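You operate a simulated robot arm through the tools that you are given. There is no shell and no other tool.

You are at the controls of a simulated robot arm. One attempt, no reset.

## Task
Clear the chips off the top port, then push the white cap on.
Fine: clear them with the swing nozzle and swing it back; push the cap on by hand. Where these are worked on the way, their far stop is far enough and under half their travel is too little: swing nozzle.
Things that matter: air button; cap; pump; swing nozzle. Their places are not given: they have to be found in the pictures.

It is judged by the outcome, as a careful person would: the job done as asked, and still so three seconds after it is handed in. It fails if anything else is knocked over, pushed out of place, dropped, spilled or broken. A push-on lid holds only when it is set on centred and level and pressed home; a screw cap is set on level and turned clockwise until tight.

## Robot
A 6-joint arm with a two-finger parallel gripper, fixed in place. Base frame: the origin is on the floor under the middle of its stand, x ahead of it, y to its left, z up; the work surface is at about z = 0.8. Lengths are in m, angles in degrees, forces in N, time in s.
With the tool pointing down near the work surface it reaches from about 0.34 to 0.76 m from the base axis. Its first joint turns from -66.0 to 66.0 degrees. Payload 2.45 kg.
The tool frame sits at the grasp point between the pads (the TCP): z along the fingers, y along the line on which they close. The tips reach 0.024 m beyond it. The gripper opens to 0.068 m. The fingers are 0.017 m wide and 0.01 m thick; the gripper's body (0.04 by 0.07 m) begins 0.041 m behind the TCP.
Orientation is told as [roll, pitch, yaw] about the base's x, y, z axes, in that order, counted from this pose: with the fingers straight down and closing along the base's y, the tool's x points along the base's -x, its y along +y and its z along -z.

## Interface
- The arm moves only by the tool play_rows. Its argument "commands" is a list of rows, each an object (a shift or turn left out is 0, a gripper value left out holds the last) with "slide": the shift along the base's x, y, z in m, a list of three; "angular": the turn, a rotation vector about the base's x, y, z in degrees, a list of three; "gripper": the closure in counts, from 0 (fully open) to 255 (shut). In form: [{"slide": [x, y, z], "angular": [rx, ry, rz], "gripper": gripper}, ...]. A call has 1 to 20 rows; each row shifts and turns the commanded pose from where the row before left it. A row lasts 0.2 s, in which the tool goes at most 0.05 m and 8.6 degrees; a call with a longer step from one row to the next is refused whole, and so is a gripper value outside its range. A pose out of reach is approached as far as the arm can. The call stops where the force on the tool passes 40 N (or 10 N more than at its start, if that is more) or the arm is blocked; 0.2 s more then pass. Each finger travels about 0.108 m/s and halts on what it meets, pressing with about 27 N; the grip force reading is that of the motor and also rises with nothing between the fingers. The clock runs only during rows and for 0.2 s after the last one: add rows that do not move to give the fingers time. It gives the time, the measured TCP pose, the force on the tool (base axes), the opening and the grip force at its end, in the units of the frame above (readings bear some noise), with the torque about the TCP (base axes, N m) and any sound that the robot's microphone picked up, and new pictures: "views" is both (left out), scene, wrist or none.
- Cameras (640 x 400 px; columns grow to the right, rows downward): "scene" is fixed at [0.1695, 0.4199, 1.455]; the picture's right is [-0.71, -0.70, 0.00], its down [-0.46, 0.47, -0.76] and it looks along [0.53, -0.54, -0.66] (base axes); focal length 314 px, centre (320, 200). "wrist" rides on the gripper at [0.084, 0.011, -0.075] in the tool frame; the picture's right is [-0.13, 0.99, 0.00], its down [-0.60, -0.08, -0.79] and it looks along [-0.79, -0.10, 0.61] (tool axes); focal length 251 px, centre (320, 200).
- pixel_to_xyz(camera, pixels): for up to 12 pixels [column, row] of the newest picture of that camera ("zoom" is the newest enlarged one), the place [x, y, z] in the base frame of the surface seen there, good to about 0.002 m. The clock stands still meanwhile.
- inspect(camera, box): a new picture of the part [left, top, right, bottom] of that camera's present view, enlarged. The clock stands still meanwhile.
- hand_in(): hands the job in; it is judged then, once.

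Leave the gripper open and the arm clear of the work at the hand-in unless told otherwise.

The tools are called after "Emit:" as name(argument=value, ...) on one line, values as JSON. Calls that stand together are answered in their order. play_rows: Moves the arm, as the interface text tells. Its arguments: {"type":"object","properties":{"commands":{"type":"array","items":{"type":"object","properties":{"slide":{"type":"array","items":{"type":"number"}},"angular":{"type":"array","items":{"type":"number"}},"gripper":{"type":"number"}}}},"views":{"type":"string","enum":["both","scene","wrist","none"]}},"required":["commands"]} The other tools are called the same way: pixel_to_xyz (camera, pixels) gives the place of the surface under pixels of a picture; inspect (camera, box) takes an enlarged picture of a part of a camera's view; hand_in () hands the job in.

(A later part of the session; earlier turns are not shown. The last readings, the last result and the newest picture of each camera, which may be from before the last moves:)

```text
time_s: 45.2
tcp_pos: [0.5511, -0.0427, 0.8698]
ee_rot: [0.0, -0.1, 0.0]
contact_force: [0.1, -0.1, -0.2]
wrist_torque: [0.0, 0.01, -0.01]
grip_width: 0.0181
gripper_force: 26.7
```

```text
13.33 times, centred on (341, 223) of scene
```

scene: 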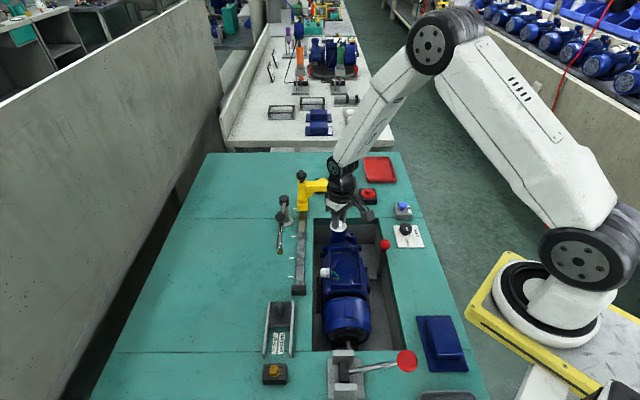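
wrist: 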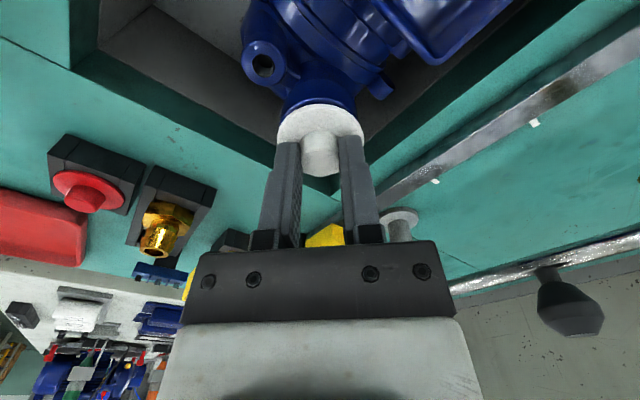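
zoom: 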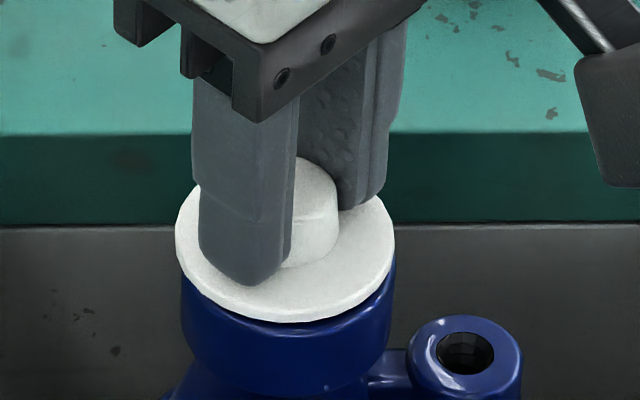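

Forces are about zero, but the cap now appears slightly left (285 vs 289) in the scene zoom. I'll check the wrist view before pressing.

Emit:
play_rows(commands=[{"slide": [0, 0, 0]}], views="both")

Emit:
inspect(camera="wrist", box=[260, 80, 380, 180])

Emit:
inspect(camera="scene", box=[325, 208, 357, 238])

```text
time_s: 45.6
tcp_pos: [0.5506, -0.0421, 0.8694]
ee_rot: [0.0, 0.0, 0.0]
contact_force: [0.3, 0.2, -0.3]
wrist_torque: [-0.01, -0.01, 0.0]
grip_width: 0.0184
gripper_force: 27.0
```

scene: 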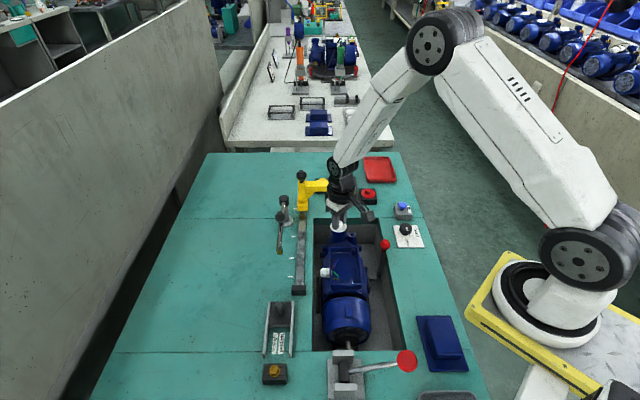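
wrist: 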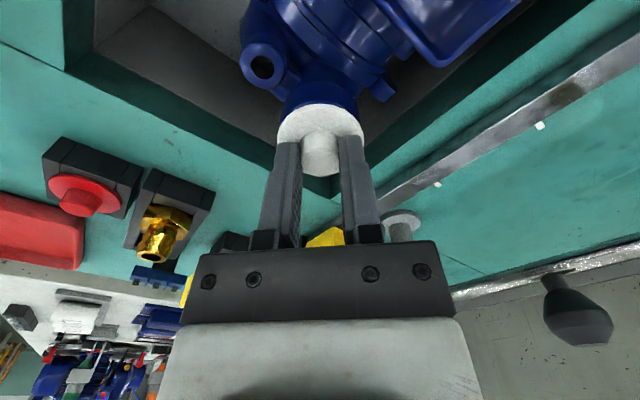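

```text
4.00 times, centred on (320, 130) of wrist
```

zoom: 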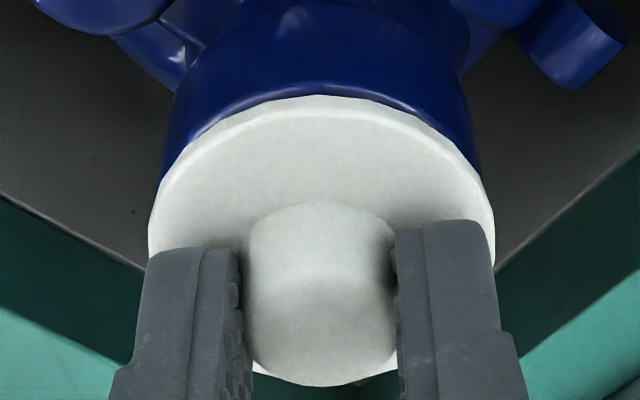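

```text
13.33 times, centred on (341, 223) of scene
```

zoom: 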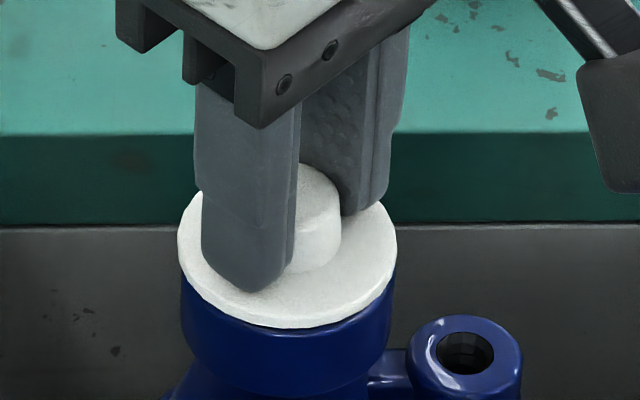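

The cap is centred in both views now (287.5 vs 288.5; 321.5 vs 320.5). I'll keep pushing straight down in small steps until I feel it seat.

Emit:
play_rows(commands=[{"slide": [0, 0, -0.001]}, {"slide": [0, 0, -0.001]}, {"slide": [0, 0, -0.001]}, {"slide": [0, 0, 0]}], views="scene")

Emit:
inspect(camera="scene", box=[325, 208, 357, 238])

```text
time_s: 46.6
tcp_pos: [0.5508, -0.0428, 0.8655]
ee_rot: [0.0, 0.0, 0.0]
contact_force: [-3.8, -1.1, 18.1]
wrist_torque: [0.03, 0.09, -0.03]
grip_width: 0.0179
gripper_force: 27.2
```

scene: 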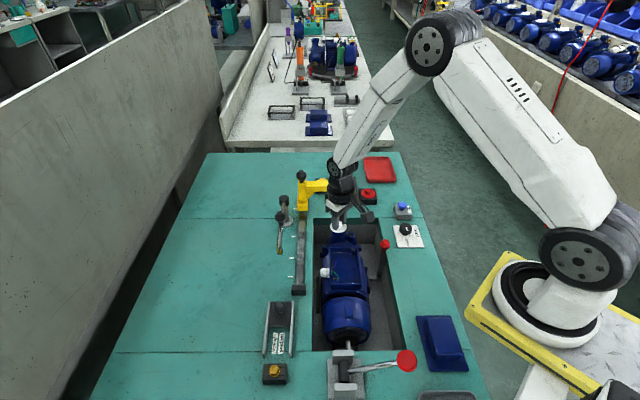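

```text
13.33 times, centred on (341, 223) of scene
```

zoom: 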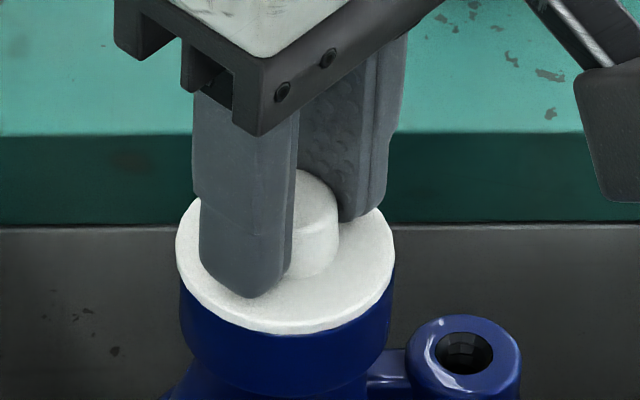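

It now resists with 18 N and -3.8 N in x. I'll ease x by -0.5 mm and press further until it seats or the force limit is reached.

Emit:
play_rows(commands=[{"slide": [-0.0006, 0, 0]}, {"slide": [0, 0, -0.001]}, {"slide": [0, 0, -0.001]}, {"slide": [0, 0, 0]}], views="scene")

Emit:
inspect(camera="scene", box=[325, 208, 357, 238])

```text
time_s: 47.6
tcp_pos: [0.5508, -0.0426, 0.8634]
ee_rot: [0.0, -0.2, 0.1]
contact_force: [2.0, -1.3, 25.6]
wrist_torque: [-0.01, -0.1, -0.06]
grip_width: 0.0181
gripper_force: 26.5
```

scene: 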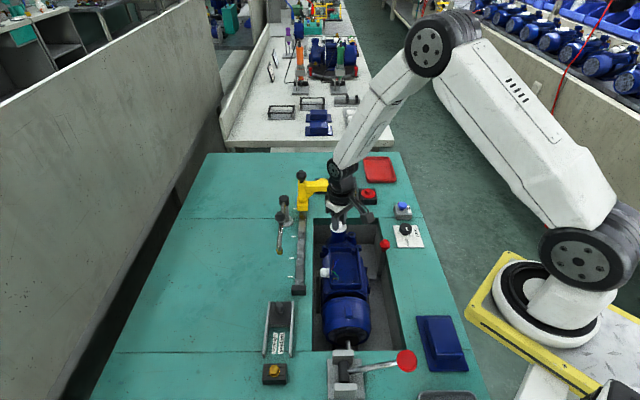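

```text
13.33 times, centred on (341, 223) of scene
```

zoom: 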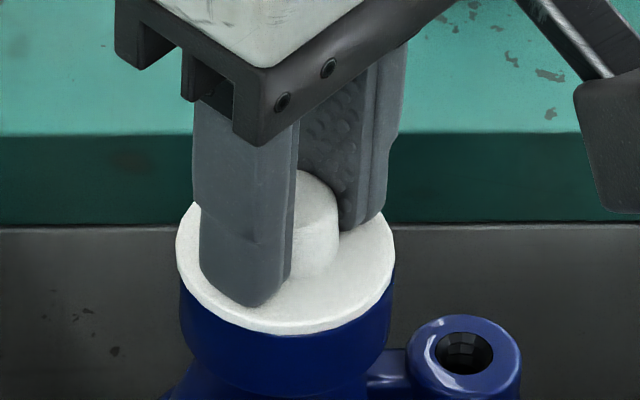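

The flange hasn't moved but the fingers are sliding down along the boss. I'll keep pressing; the fingertips will meet the flange and push it evenly on both sides.

Emit:
play_rows(commands=[{"slide": [-0.0003, 0, -0.001]}, {"slide": [0, 0, -0.001]}, {"slide": [0, 0, -0.001]}, {"slide": [0, 0, 0]}], views="scene")

Emit:
inspect(camera="scene", box=[325, 208, 357, 238])

```text
time_s: 48.4
tcp_pos: [0.5518, -0.043, 0.8643]
ee_rot: [-0.1, -0.4, 0.0]
contact_force: [-4.1, 2.6, 11.0]
wrist_torque: [0.07, 0.14, 0.0]
grip_width: 0.018
gripper_force: 27.2
stopped in row 3: the force on the tool passed its limit at 41 N (the readings are from after the stop); the commanded pose is now the measured one
```

scene: 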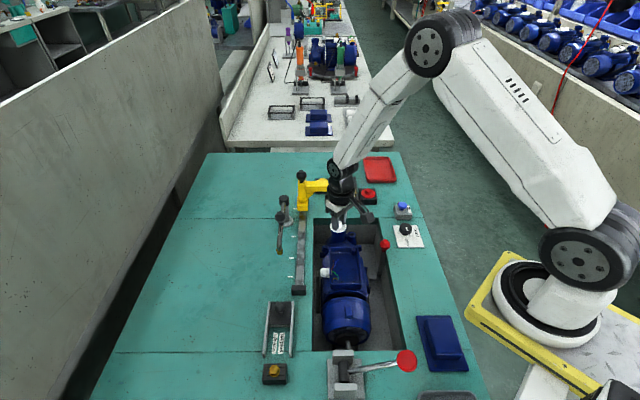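

```text
13.33 times, centred on (341, 223) of scene
```

zoom: 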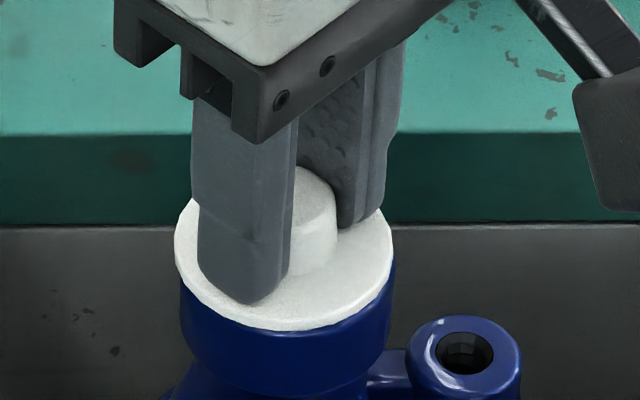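

The force limit was hit at 41 N without a click, and the cap seems about 0.8 mm off to the left. I'll measure the flange height and tilt now.

Emit:
pixel_to_xyz(camera="zoom", pixels=[[182, 235], [386, 235], [285, 315], [215, 295], [350, 295], [370, 270], [195, 270], [315, 300], [315, 190], [240, 310], [330, 310]])

Emit:
inspect(camera="scene", box=[327, 218, 351, 238])

Emit:
inspect(camera="wrist", box=[260, 80, 380, 180])

```text
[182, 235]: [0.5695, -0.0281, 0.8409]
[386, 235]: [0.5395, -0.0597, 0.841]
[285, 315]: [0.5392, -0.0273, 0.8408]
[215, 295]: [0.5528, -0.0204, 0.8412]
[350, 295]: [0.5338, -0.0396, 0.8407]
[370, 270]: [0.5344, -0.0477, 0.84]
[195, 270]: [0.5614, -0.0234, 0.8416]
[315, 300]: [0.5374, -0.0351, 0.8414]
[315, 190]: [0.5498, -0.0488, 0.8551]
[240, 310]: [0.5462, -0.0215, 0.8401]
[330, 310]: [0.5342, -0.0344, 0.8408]
```

```text
16.00 times, centred on (339, 228) of scene
```

zoom: 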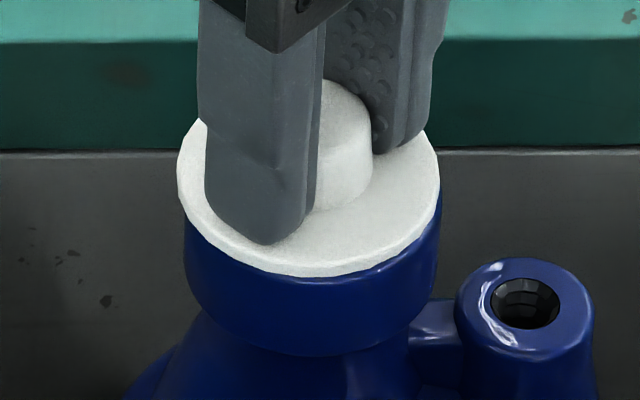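

```text
4.00 times, centred on (320, 130) of wrist
```

zoom: 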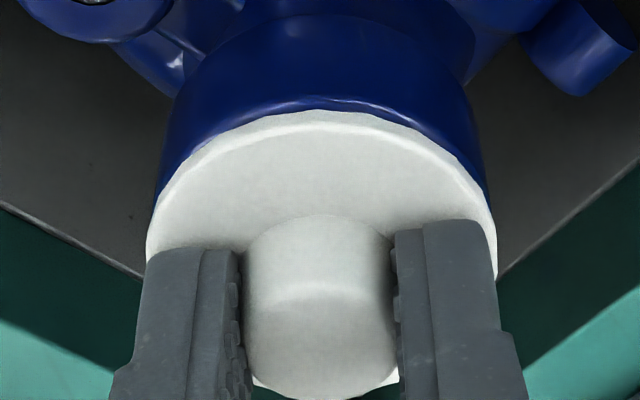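

The flange top is at 0.841, level all round and about one flange thickness above the rim (0.837), so the plug is in the bore and the cap is nearly home. I'll release, lift and look at it before pressing on its boss.

Emit:
play_rows(commands=[{"slide": [0, 0, 0], "gripper": 110}, {"slide": [0, 0, 0]}, {"slide": [0, 0, 0]}, {"slide": [0, 0, 0.02]}, {"slide": [0, 0, 0.03]}, {"slide": [0, 0, 0.03]}, {"slide": [0, 0, 0]}], views="both")

Emit:
inspect(camera="scene", box=[325, 208, 357, 238])

Emit:
inspect(camera="wrist", box=[270, 30, 370, 115])

```text
time_s: 50.0
tcp_pos: [0.5513, -0.043, 0.9432]
ee_rot: [0.0, -0.3, -0.1]
contact_force: [0.7, -0.9, -0.3]
wrist_torque: [0.0, 0.02, 0.0]
grip_width: 0.0386
gripper_force: 0.1
```

scene: 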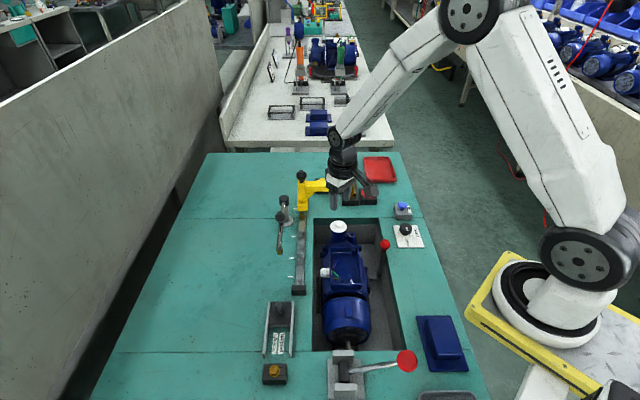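
wrist: 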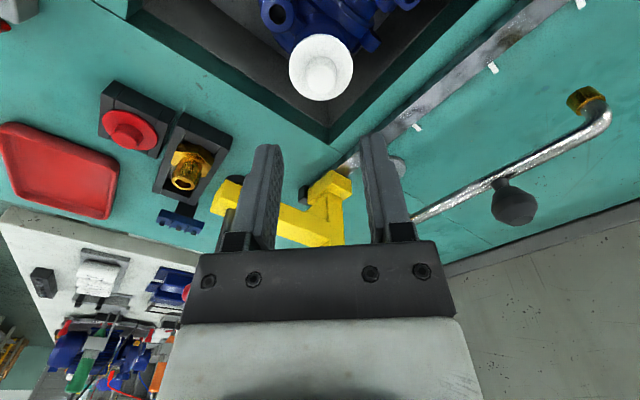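

```text
13.33 times, centred on (341, 223) of scene
```

zoom: 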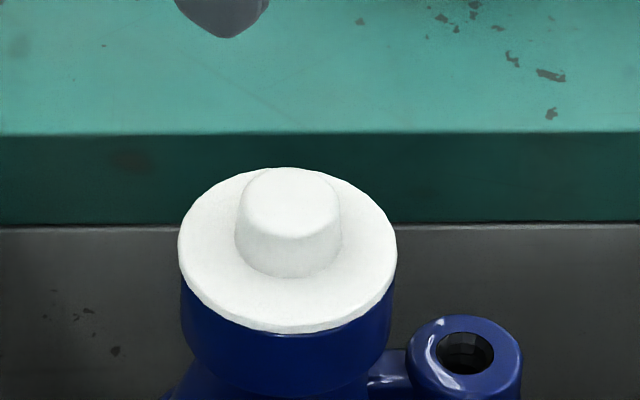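

```text
4.71 times, centred on (320, 72) of wrist
```

zoom: 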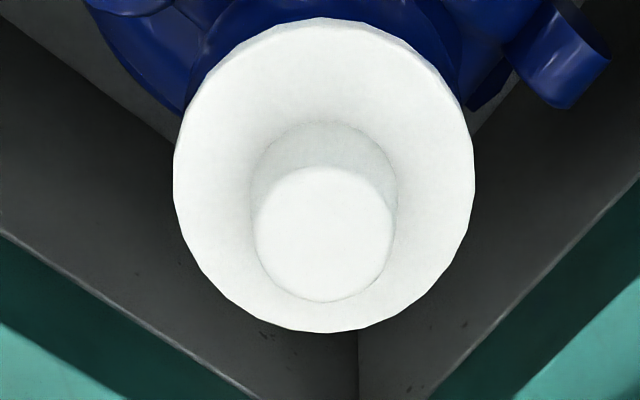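

The cap sits centred (287.5 vs 288.5 in the zoom) and looks level. I'll measure its flange height at several points and the boss top before pressing.

Emit:
pixel_to_xyz(camera="zoom", pixels=[[205, 165], [325, 175], [324, 42], [205, 75], [445, 75], [185, 180], [465, 180], [325, 320], [240, 290], [415, 290], [325, 235], [390, 235]])

Emit:
pixel_to_xyz(camera="scene", pixels=[[331, 226.5], [346, 226.5], [338.5, 232], [334, 230.5], [343, 230.5], [338.7, 223], [336, 228.5], [341, 228.5]])

```text
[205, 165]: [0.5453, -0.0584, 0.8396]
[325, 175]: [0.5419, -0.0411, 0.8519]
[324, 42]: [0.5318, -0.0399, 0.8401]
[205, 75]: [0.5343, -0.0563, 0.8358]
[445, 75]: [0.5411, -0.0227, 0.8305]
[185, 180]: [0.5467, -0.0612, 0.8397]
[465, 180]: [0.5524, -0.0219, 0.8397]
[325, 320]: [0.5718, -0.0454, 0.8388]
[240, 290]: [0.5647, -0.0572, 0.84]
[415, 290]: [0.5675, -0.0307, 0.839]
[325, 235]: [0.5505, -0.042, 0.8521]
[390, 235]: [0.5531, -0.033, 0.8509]
```

```text
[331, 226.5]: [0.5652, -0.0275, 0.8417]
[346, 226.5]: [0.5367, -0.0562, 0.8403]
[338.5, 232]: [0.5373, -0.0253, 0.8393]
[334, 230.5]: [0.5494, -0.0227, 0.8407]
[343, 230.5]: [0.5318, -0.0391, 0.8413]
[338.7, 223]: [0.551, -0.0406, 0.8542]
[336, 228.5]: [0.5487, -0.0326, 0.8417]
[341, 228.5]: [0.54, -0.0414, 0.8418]
```

Flange heights are 0.839–0.840 everywhere and the boss top is at 0.852. I'll close the fingers and press straight down on the boss centre at (0.550, -0.042).

Emit:
play_rows(commands=[{"slide": [-0.0012, 0.001, 0], "angular": [0, 0.3, 0], "gripper": 255}, {"slide": [0, 0, 0]}, {"slide": [0, 0, 0]}, {"slide": [0, 0, -0.03]}, {"slide": [0, 0, -0.025]}, {"slide": [0, 0, -0.005]}, {"slide": [0, 0, 0]}], views="both")

Emit:
inspect(camera="scene", box=[325, 208, 357, 238])

Emit:
inspect(camera="wrist", box=[260, 80, 380, 180])

```text
time_s: 51.6
tcp_pos: [0.5506, -0.0418, 0.8837]
ee_rot: [0.1, -0.1, 0.0]
contact_force: [-0.4, 0.4, -0.4]
wrist_torque: [-0.01, -0.04, -0.02]
grip_width: 0.0002
gripper_force: 23.7
```

scene: 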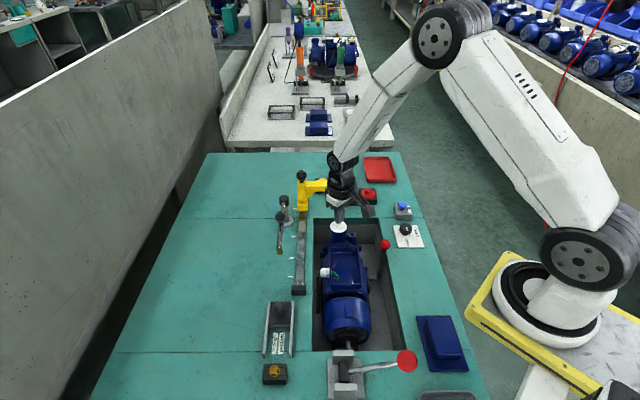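
wrist: 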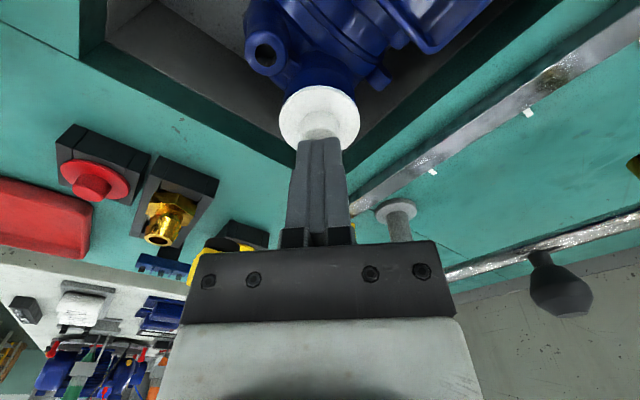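

```text
13.33 times, centred on (341, 223) of scene
```

zoom: 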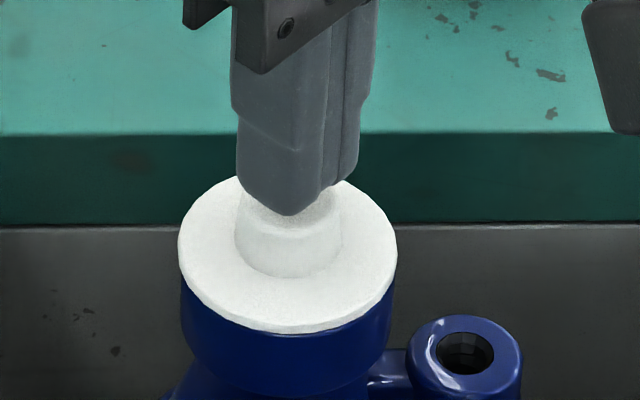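

```text
4.00 times, centred on (320, 130) of wrist
```

zoom: 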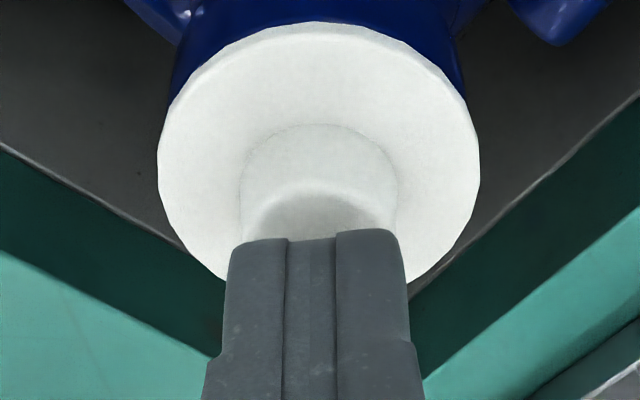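

The closed fingertips are centred just above the boss. I'll press down in steps toward the force limit.

Emit:
play_rows(commands=[{"slide": [0, 0, -0.004]}, {"slide": [0, 0, -0.002]}, {"slide": [0, 0, -0.002]}, {"slide": [0, 0, -0.001]}, {"slide": [0, 0, -0.001]}, {"slide": [0, 0, 0]}], views="scene")

Emit:
inspect(camera="scene", box=[325, 208, 357, 238])

```text
time_s: 53.0
tcp_pos: [0.5526, -0.0423, 0.8769]
ee_rot: [0.0, -0.6, 0.0]
contact_force: [-5.2, 2.8, 12.5]
wrist_torque: [0.08, 0.13, 0.01]
grip_width: 0.0001
gripper_force: 23.5
stopped in row 6: the force on the tool passed its limit at 40 N (the readings are from after the stop); the commanded pose is now the measured one
```

scene: 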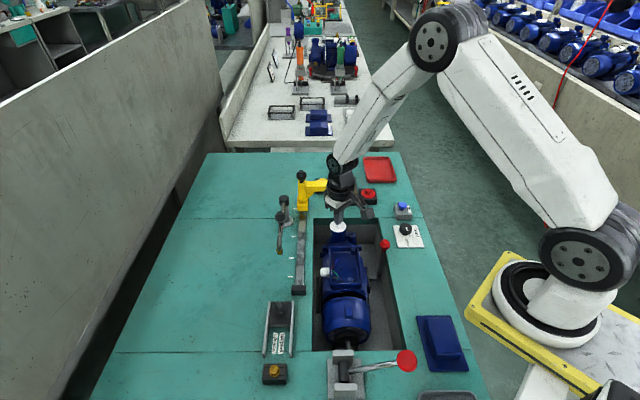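

```text
13.33 times, centred on (341, 223) of scene
```

zoom: 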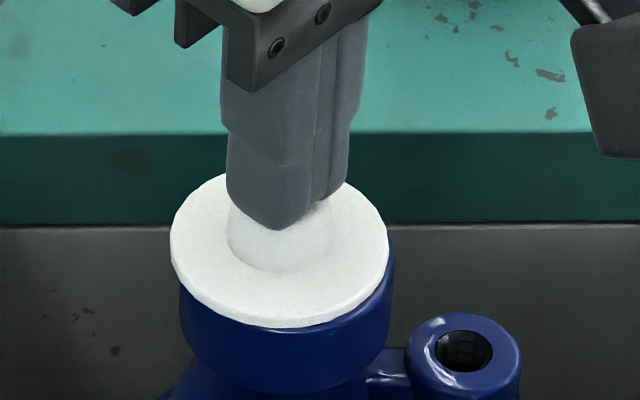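

While pressing, the arm gave way about 2 mm in +x and dragged the cap with it (279 vs 288 in the zoom), so it isn't latched yet. I'll lift off and look at how the cap sits.

Emit:
play_rows(commands=[{"slide": [0, 0, 0.01]}, {"slide": [0, 0, 0.03]}, {"slide": [0, 0, 0.04], "gripper": 110}, {"slide": [0, 0, 0]}, {"slide": [0, 0, 0]}], views="both")

Emit:
inspect(camera="scene", box=[325, 208, 357, 238])

Emit:
inspect(camera="wrist", box=[270, 20, 370, 105])

```text
time_s: 54.2
tcp_pos: [0.5534, -0.0427, 0.9567]
ee_rot: [-0.1, -0.4, 0.0]
contact_force: [-0.1, -0.4, -0.3]
wrist_torque: [-0.04, 0.02, -0.02]
grip_width: 0.0386
gripper_force: 0.0
```

scene: 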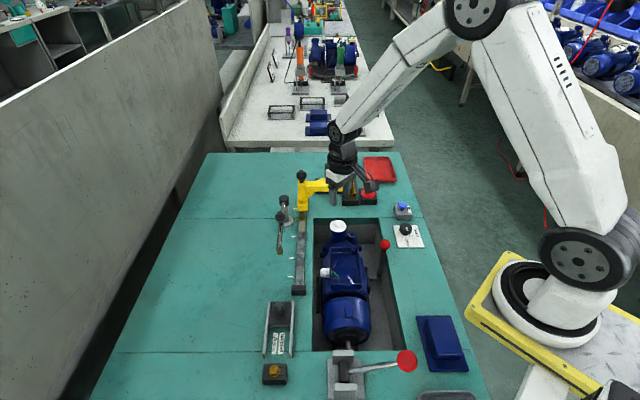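
wrist: 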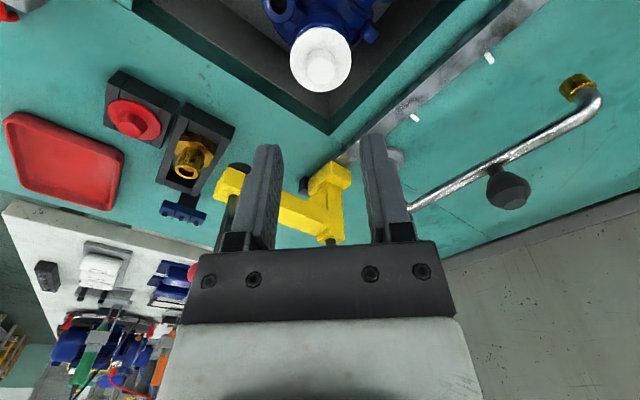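

```text
13.33 times, centred on (341, 223) of scene
```

zoom: 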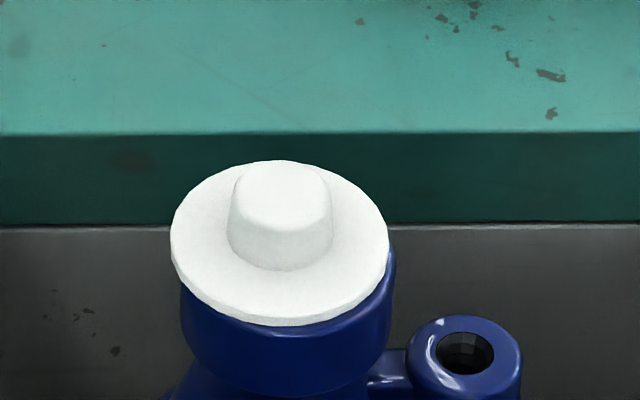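

```text
4.71 times, centred on (320, 62) of wrist
```

zoom: 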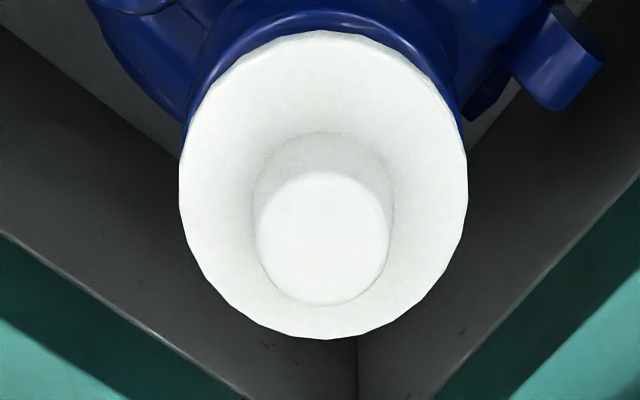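

The cap has slid about 2.5 mm toward +x. I'll measure its present centre and tilt before re-gripping it.

Emit:
pixel_to_xyz(camera="zoom", pixels=[[184, 185], [464, 185], [322, 38], [325, 332], [260, 235], [388, 235], [325, 180], [325, 300], [225, 85], [425, 90], [230, 285], [415, 285]])

Emit:
pixel_to_xyz(camera="scene", pixels=[[330.5, 226], [345.5, 226], [338, 231.5], [333.5, 230], [342.5, 230], [338, 223], [336, 220.7], [341.5, 221]])

```text
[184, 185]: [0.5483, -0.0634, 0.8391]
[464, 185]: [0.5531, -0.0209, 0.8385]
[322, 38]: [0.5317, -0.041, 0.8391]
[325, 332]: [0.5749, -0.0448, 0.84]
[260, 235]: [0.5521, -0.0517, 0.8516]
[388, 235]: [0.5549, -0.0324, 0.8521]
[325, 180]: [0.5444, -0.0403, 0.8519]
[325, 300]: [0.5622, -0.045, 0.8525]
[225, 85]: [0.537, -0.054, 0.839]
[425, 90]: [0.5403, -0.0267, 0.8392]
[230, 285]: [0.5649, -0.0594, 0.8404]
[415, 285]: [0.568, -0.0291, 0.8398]
```

```text
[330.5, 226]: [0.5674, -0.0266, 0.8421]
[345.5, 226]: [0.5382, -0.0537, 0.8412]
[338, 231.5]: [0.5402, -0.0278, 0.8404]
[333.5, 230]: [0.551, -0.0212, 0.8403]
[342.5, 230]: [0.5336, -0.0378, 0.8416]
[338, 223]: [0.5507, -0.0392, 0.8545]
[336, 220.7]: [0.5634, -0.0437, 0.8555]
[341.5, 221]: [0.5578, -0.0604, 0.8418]
```

The cap is level but about 3 mm off in x. I'll re-grip its boss, lift it and look at its underside from the side to understand the fit.

Emit:
play_rows(commands=[{"slide": [0, 0.0005, -0.03], "angular": [0, 0.4, 0]}, {"slide": [0, 0, -0.03]}, {"slide": [0, 0, -0.02]}, {"slide": [0, 0, -0.009]}, {"slide": [0, 0, 0]}, {"slide": [0, 0, 0], "gripper": 255}, {"slide": [0, 0, 0]}, {"slide": [0, 0, 0]}, {"slide": [0, 0, 0]}], views="both")

Emit:
inspect(camera="scene", box=[325, 208, 357, 238])

```text
time_s: 56.2
tcp_pos: [0.554, -0.0419, 0.8669]
ee_rot: [0.0, -0.2, 0.0]
contact_force: [-0.8, -0.3, 0.3]
wrist_torque: [-0.02, 0.03, 0.0]
grip_width: 0.0182
gripper_force: 27.1
```

scene: 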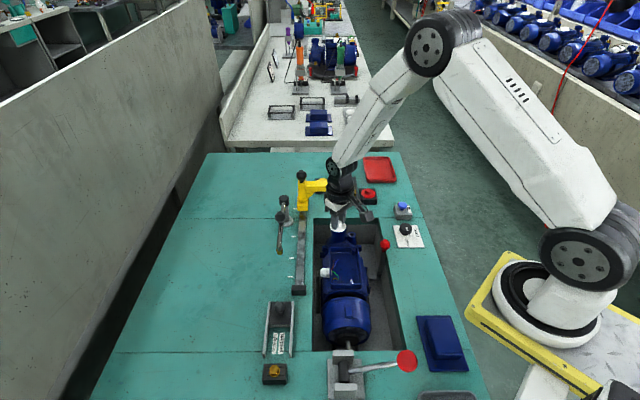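
wrist: 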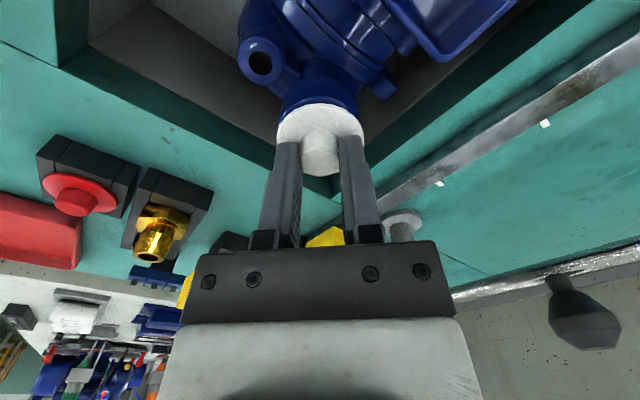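

```text
13.33 times, centred on (341, 223) of scene
```

zoom: 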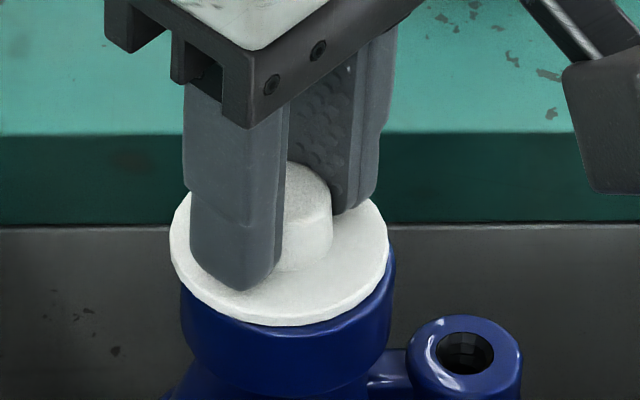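

Re-gripped. I'll lift it straight out and carry it up toward the scene camera, where the underside of the flange can be seen nearly from the side.

Emit:
play_rows(commands=[{"slide": [0, 0, 0.01]}, {"slide": [0, 0, 0.02]}, {"slide": [0, 0, 0.03]}, {"slide": [0, 0, 0.04]}, {"slide": [-0.012, 0.011, 0.04]}, {"slide": [-0.012, 0.011, 0.04]}, {"slide": [-0.012, 0.011, 0.04]}, {"slide": [-0.012, 0.011, 0.04]}, {"slide": [-0.012, 0.011, 0.04]}, {"slide": [-0.012, 0.011, 0.04]}, {"slide": [-0.012, 0.011, 0.04]}, {"slide": [-0.012, 0.011, 0.03]}, {"slide": [0, 0, 0]}, {"slide": [0, 0, 0]}], views="both")

Emit:
inspect(camera="scene", box=[320, 208, 360, 238])

```text
time_s: 59.2
tcp_pos: [0.4573, 0.0473, 1.2768]
ee_rot: [-0.1, -0.2, 0.0]
contact_force: [0.1, -0.7, -0.1]
wrist_torque: [0.02, -0.01, -0.01]
grip_width: 0.0184
gripper_force: 26.9
```

scene: 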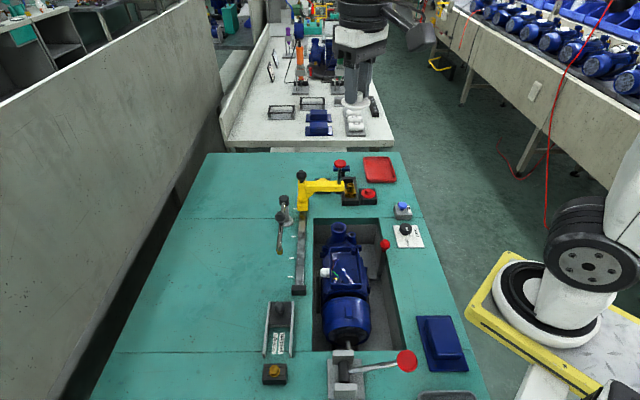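
wrist: 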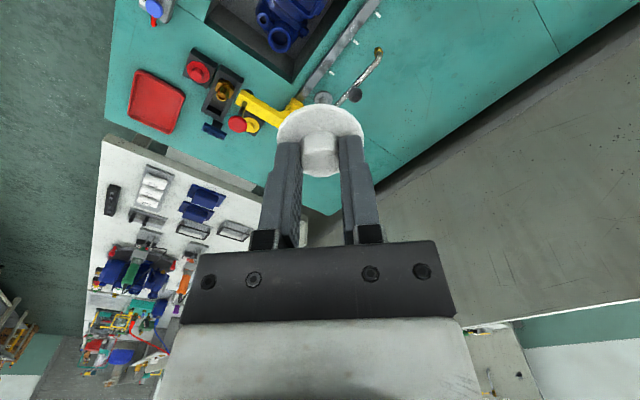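

```text
13.33 times, centred on (340, 223) of scene
```

zoom: 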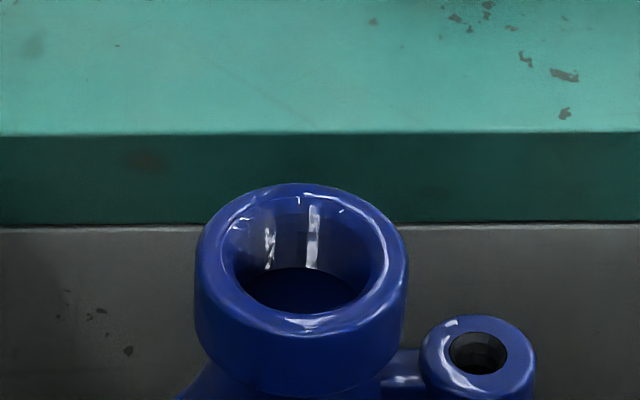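

Emit:
inspect(camera="scene", box=[330, 70, 386, 120])

Emit:
inspect(camera="scene", box=[325, 213, 353, 237])

```text
8.00 times, centred on (358, 95) of scene
```

zoom: 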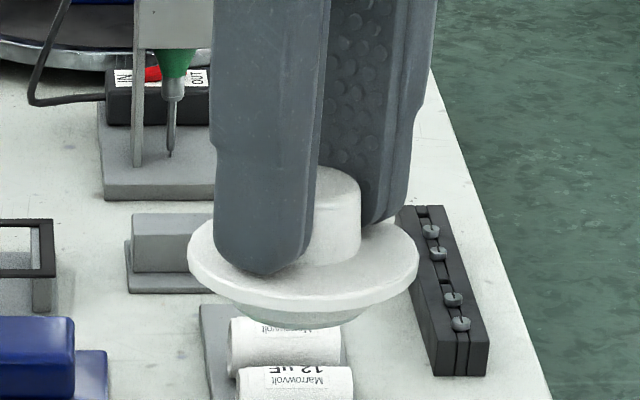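

```text
16.00 times, centred on (339, 225) of scene
```

zoom: 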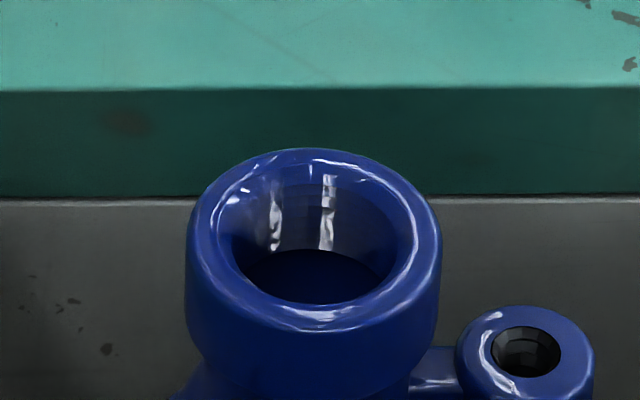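

Beneath the flange a smaller plug shows. I'll tip the cap about 40° toward the camera, well clear of everything, to see the underside and plug length.

Emit:
play_rows(commands=[{"slide": [0, 0, 0], "angular": [6.4, 4.8, 0]}, {"slide": [0, 0, 0], "angular": [6.4, 4.8, 0]}, {"slide": [0, 0, 0], "angular": [6.4, 4.8, 0]}, {"slide": [0, 0, 0], "angular": [6.4, 4.8, 0]}, {"slide": [0, 0, 0], "angular": [6.4, 4.8, 0]}, {"slide": [0, 0, 0]}], views="scene")

Emit:
inspect(camera="scene", box=[330, 70, 386, 120])

```text
time_s: 60.6
tcp_pos: [0.4568, 0.0463, 1.277]
ee_rot: [33.7, 22.6, 7.0]
contact_force: [-0.2, -0.2, 0.0]
wrist_torque: [0.04, 0.0, 0.02]
grip_width: 0.0182
gripper_force: 27.0
```

scene: 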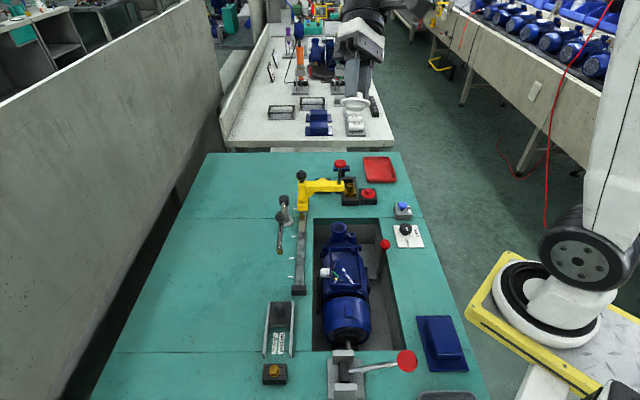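

```text
8.00 times, centred on (358, 95) of scene
```

zoom: 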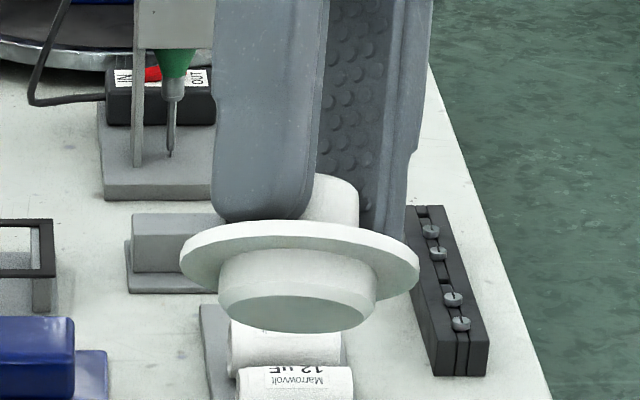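

Now the plug is visible: about 8 mm long, chamfered, roughly 0.014 m in radius. I'll measure the plug and the bore to know the clearance.

Emit:
pixel_to_xyz(camera="zoom", pixels=[[183, 262], [417, 262], [222, 278], [374, 278], [234, 312], [364, 312], [298, 300], [298, 325], [298, 290], [298, 262], [298, 240], [298, 227]])

Emit:
pixel_to_xyz(camera="scene", pixels=[[333.2, 228], [344.6, 228], [332.8, 226], [345, 226], [338.8, 222.8], [339, 231.6], [338.8, 223.6], [339, 231], [334, 224.5], [343, 224.5], [335, 230], [343.5, 230]])

```text
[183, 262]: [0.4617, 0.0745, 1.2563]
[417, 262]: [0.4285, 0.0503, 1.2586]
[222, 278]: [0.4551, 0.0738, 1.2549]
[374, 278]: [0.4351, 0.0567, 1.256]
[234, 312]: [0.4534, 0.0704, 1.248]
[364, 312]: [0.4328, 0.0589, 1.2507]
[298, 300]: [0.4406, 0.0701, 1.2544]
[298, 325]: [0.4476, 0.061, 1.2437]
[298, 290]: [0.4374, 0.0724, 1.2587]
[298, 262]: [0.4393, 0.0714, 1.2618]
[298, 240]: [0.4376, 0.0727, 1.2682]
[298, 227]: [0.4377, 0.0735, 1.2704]
```

```text
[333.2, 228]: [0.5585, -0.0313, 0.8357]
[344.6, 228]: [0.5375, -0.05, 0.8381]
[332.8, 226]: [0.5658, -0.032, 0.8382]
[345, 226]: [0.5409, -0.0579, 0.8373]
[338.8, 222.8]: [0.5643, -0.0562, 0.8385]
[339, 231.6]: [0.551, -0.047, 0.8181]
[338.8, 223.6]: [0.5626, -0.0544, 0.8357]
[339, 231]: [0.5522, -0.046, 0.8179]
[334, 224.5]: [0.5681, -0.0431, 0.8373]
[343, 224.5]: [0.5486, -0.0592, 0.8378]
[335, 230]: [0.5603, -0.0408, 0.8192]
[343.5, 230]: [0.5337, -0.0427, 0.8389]
```

The plug (about 0.0135 radius) is a bit smaller than the bore (about 0.015), so the cap must be kept centred while it's pressed. I'll tip it back level and return over the port, 2.6 mm further toward -x than before.

Emit:
play_rows(commands=[{"angular": [-6.4, -4.8, 0]}, {"angular": [-6.4, -4.8, 0]}, {"angular": [-6.4, -4.8, 0]}, {"angular": [-6.4, -4.8, 0]}, {"angular": [-6.4, -4.8, 0]}, {"slide": [0.0117, -0.011, -0.035]}, {"slide": [0.0117, -0.011, -0.035]}, {"slide": [0.0117, -0.011, -0.035]}, {"slide": [0.0117, -0.011, -0.035]}, {"slide": [0.0117, -0.011, -0.035]}, {"slide": [0.0117, -0.011, -0.035]}, {"slide": [0.0117, -0.011, -0.035]}, {"slide": [0.0115, -0.011, -0.035]}, {"slide": [0, 0, -0.035]}, {"slide": [0, 0, -0.03]}, {"slide": [0, 0, -0.015]}, {"slide": [0, 0, 0]}, {"slide": [0, 0, 0]}], views="both")

Emit:
inspect(camera="scene", box=[325, 208, 357, 238])

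Emit:
inspect(camera="wrist", box=[270, 60, 370, 145])

```text
time_s: 64.4
tcp_pos: [0.55, -0.0416, 0.916]
ee_rot: [-0.1, -0.2, 0.0]
contact_force: [-0.4, 0.4, 0.1]
wrist_torque: [0.0, 0.0, 0.0]
grip_width: 0.018
gripper_force: 26.7
```

scene: 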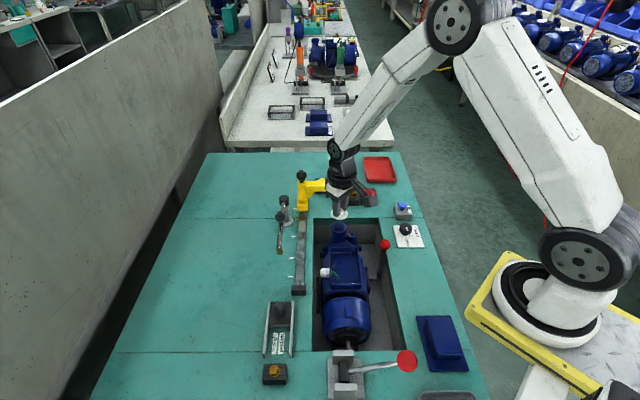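
wrist: 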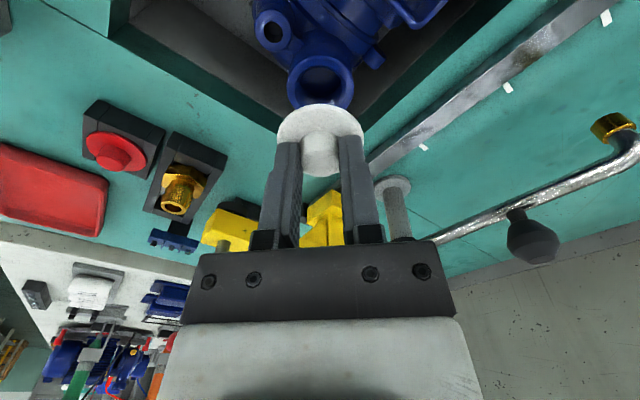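

```text
13.33 times, centred on (341, 223) of scene
```

zoom: 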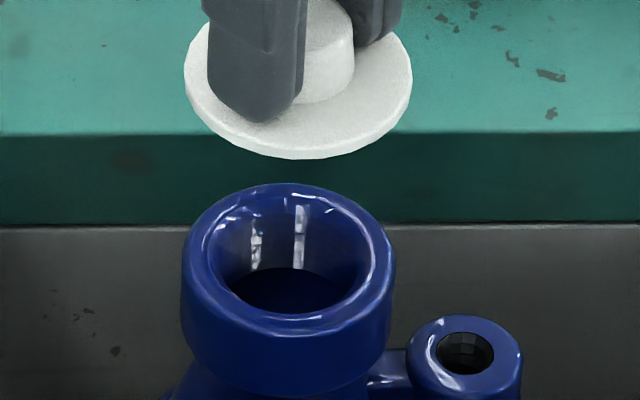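

```text
4.71 times, centred on (320, 102) of wrist
```

zoom: 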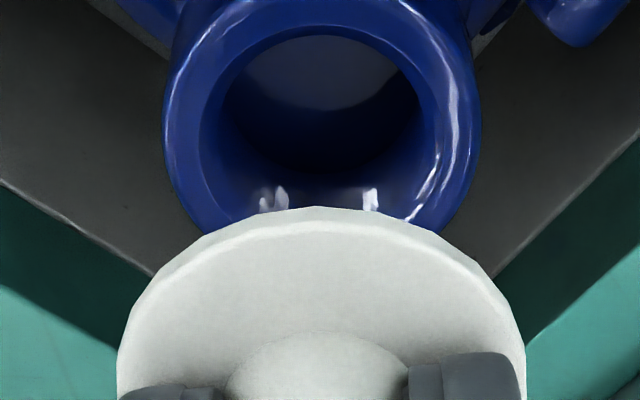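

Both views agree that the cap is centred over the port within about 0.3 mm. I'll lower 0.040 m so that the plug just enters the bore, and re-check.

Emit:
play_rows(commands=[{"slide": [0, 0, -0.015]}, {"slide": [0, 0, -0.015]}, {"slide": [0, 0, -0.008]}, {"slide": [0, 0, -0.002]}, {"slide": [0, 0, 0]}, {"slide": [0, 0, 0]}], views="both")

Emit:
inspect(camera="scene", box=[325, 208, 357, 238])

Emit:
inspect(camera="wrist", box=[270, 70, 370, 155])

```text
time_s: 65.8
tcp_pos: [0.5498, -0.0417, 0.8755]
ee_rot: [-0.1, -0.2, 0.0]
contact_force: [0.1, -0.1, 0.5]
wrist_torque: [-0.05, -0.01, 0.0]
grip_width: 0.0183
gripper_force: 27.1
```

scene: 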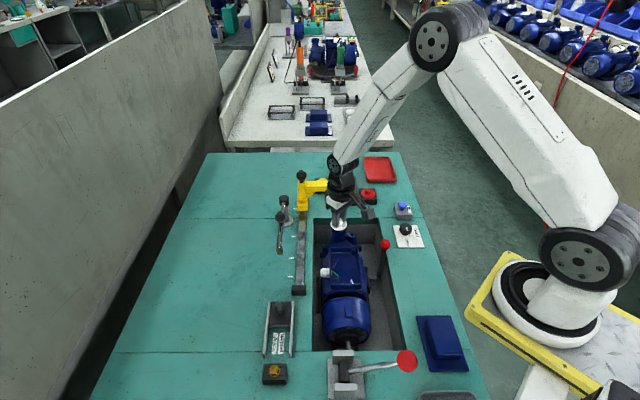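
wrist: 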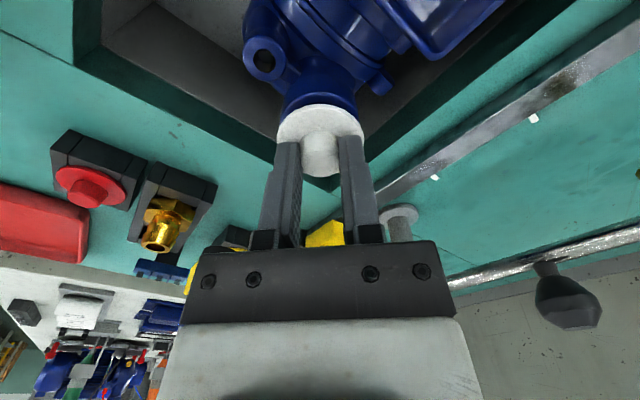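

```text
13.33 times, centred on (341, 223) of scene
```

zoom: 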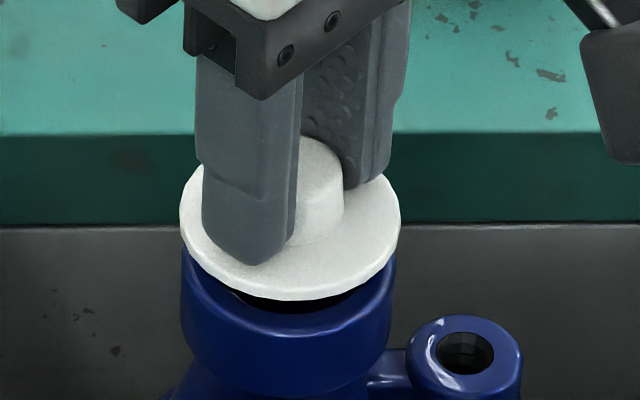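

```text
4.71 times, centred on (320, 112) of wrist
```

zoom: 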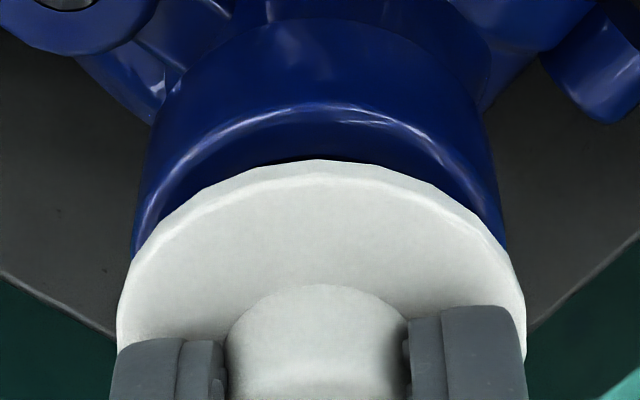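

The cap is centred within 0.3 mm with no side force. I'll lower 7 mm more until the flange is about to meet the rim, and correct the small pitch.

Emit:
play_rows(commands=[{"slide": [-0.0001, -0.0002, -0.002], "angular": [0, 0.2, 0]}, {"slide": [0, 0, -0.002]}, {"slide": [0, 0, -0.002]}, {"slide": [0, 0, -0.001]}, {"slide": [0, 0, 0]}], views="both")

Emit:
inspect(camera="scene", box=[325, 208, 357, 238])

Emit:
inspect(camera="wrist", box=[270, 70, 370, 155])

```text
time_s: 67.0
tcp_pos: [0.549, -0.0415, 0.8676]
ee_rot: [-0.1, 0.2, -0.1]
contact_force: [2.7, 1.9, -21.2]
wrist_torque: [0.01, -0.18, 0.03]
grip_width: 0.018
gripper_force: 27.3
```

scene: 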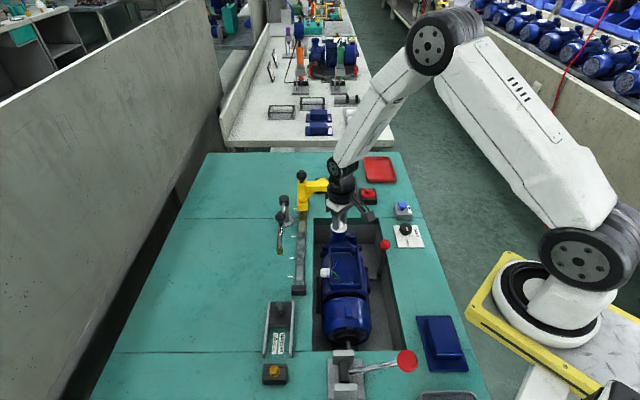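
wrist: 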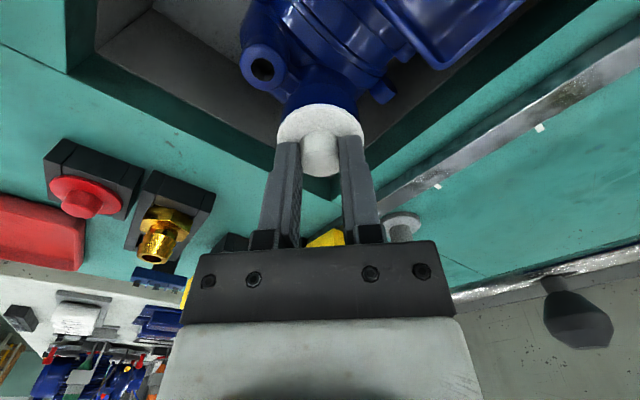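

```text
13.33 times, centred on (341, 223) of scene
```

zoom: 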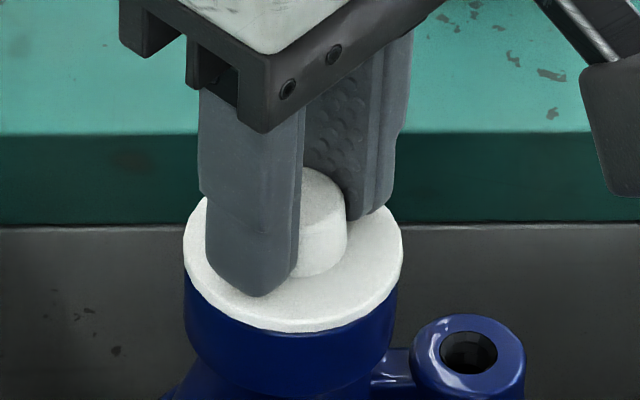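

```text
4.71 times, centred on (320, 112) of wrist
```

zoom: 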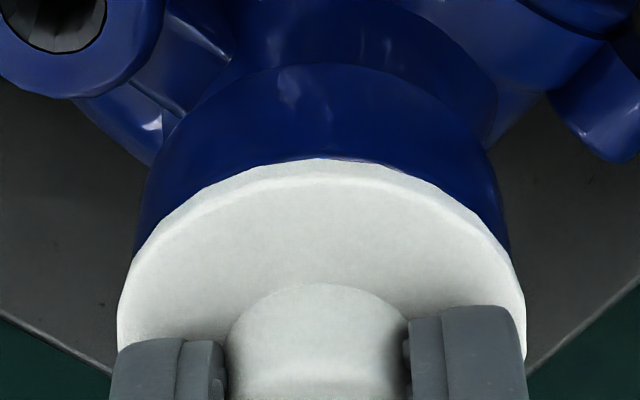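

The tool is now being pulled down with 21 N: the cap has grabbed onto the port. The pump looks tugged by a fraction of a millimetre. I'll follow down 1 mm at a time to unload the pull.

Emit:
play_rows(commands=[{"slide": [0, 0, -0.001]}, {"slide": [0, 0, 0]}], views="scene")

Emit:
inspect(camera="scene", box=[325, 208, 357, 238])

```text
time_s: 67.6
tcp_pos: [0.5507, -0.0419, 0.869]
ee_rot: [-0.2, 0.0, 0.0]
contact_force: [1.3, -0.5, 0.1]
wrist_torque: [0.02, -0.01, -0.01]
grip_width: 0.0182
gripper_force: 26.6
```

scene: 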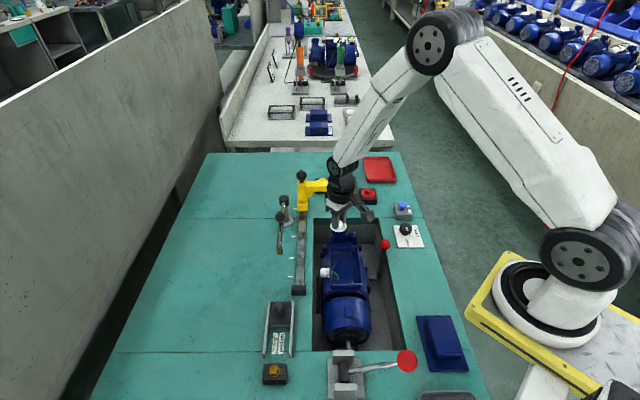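

```text
13.33 times, centred on (341, 223) of scene
```

zoom: 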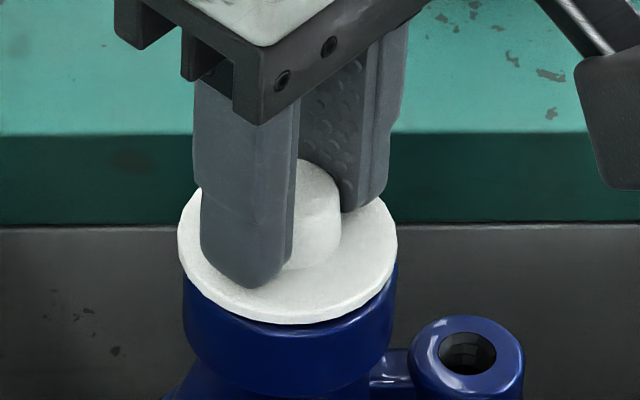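

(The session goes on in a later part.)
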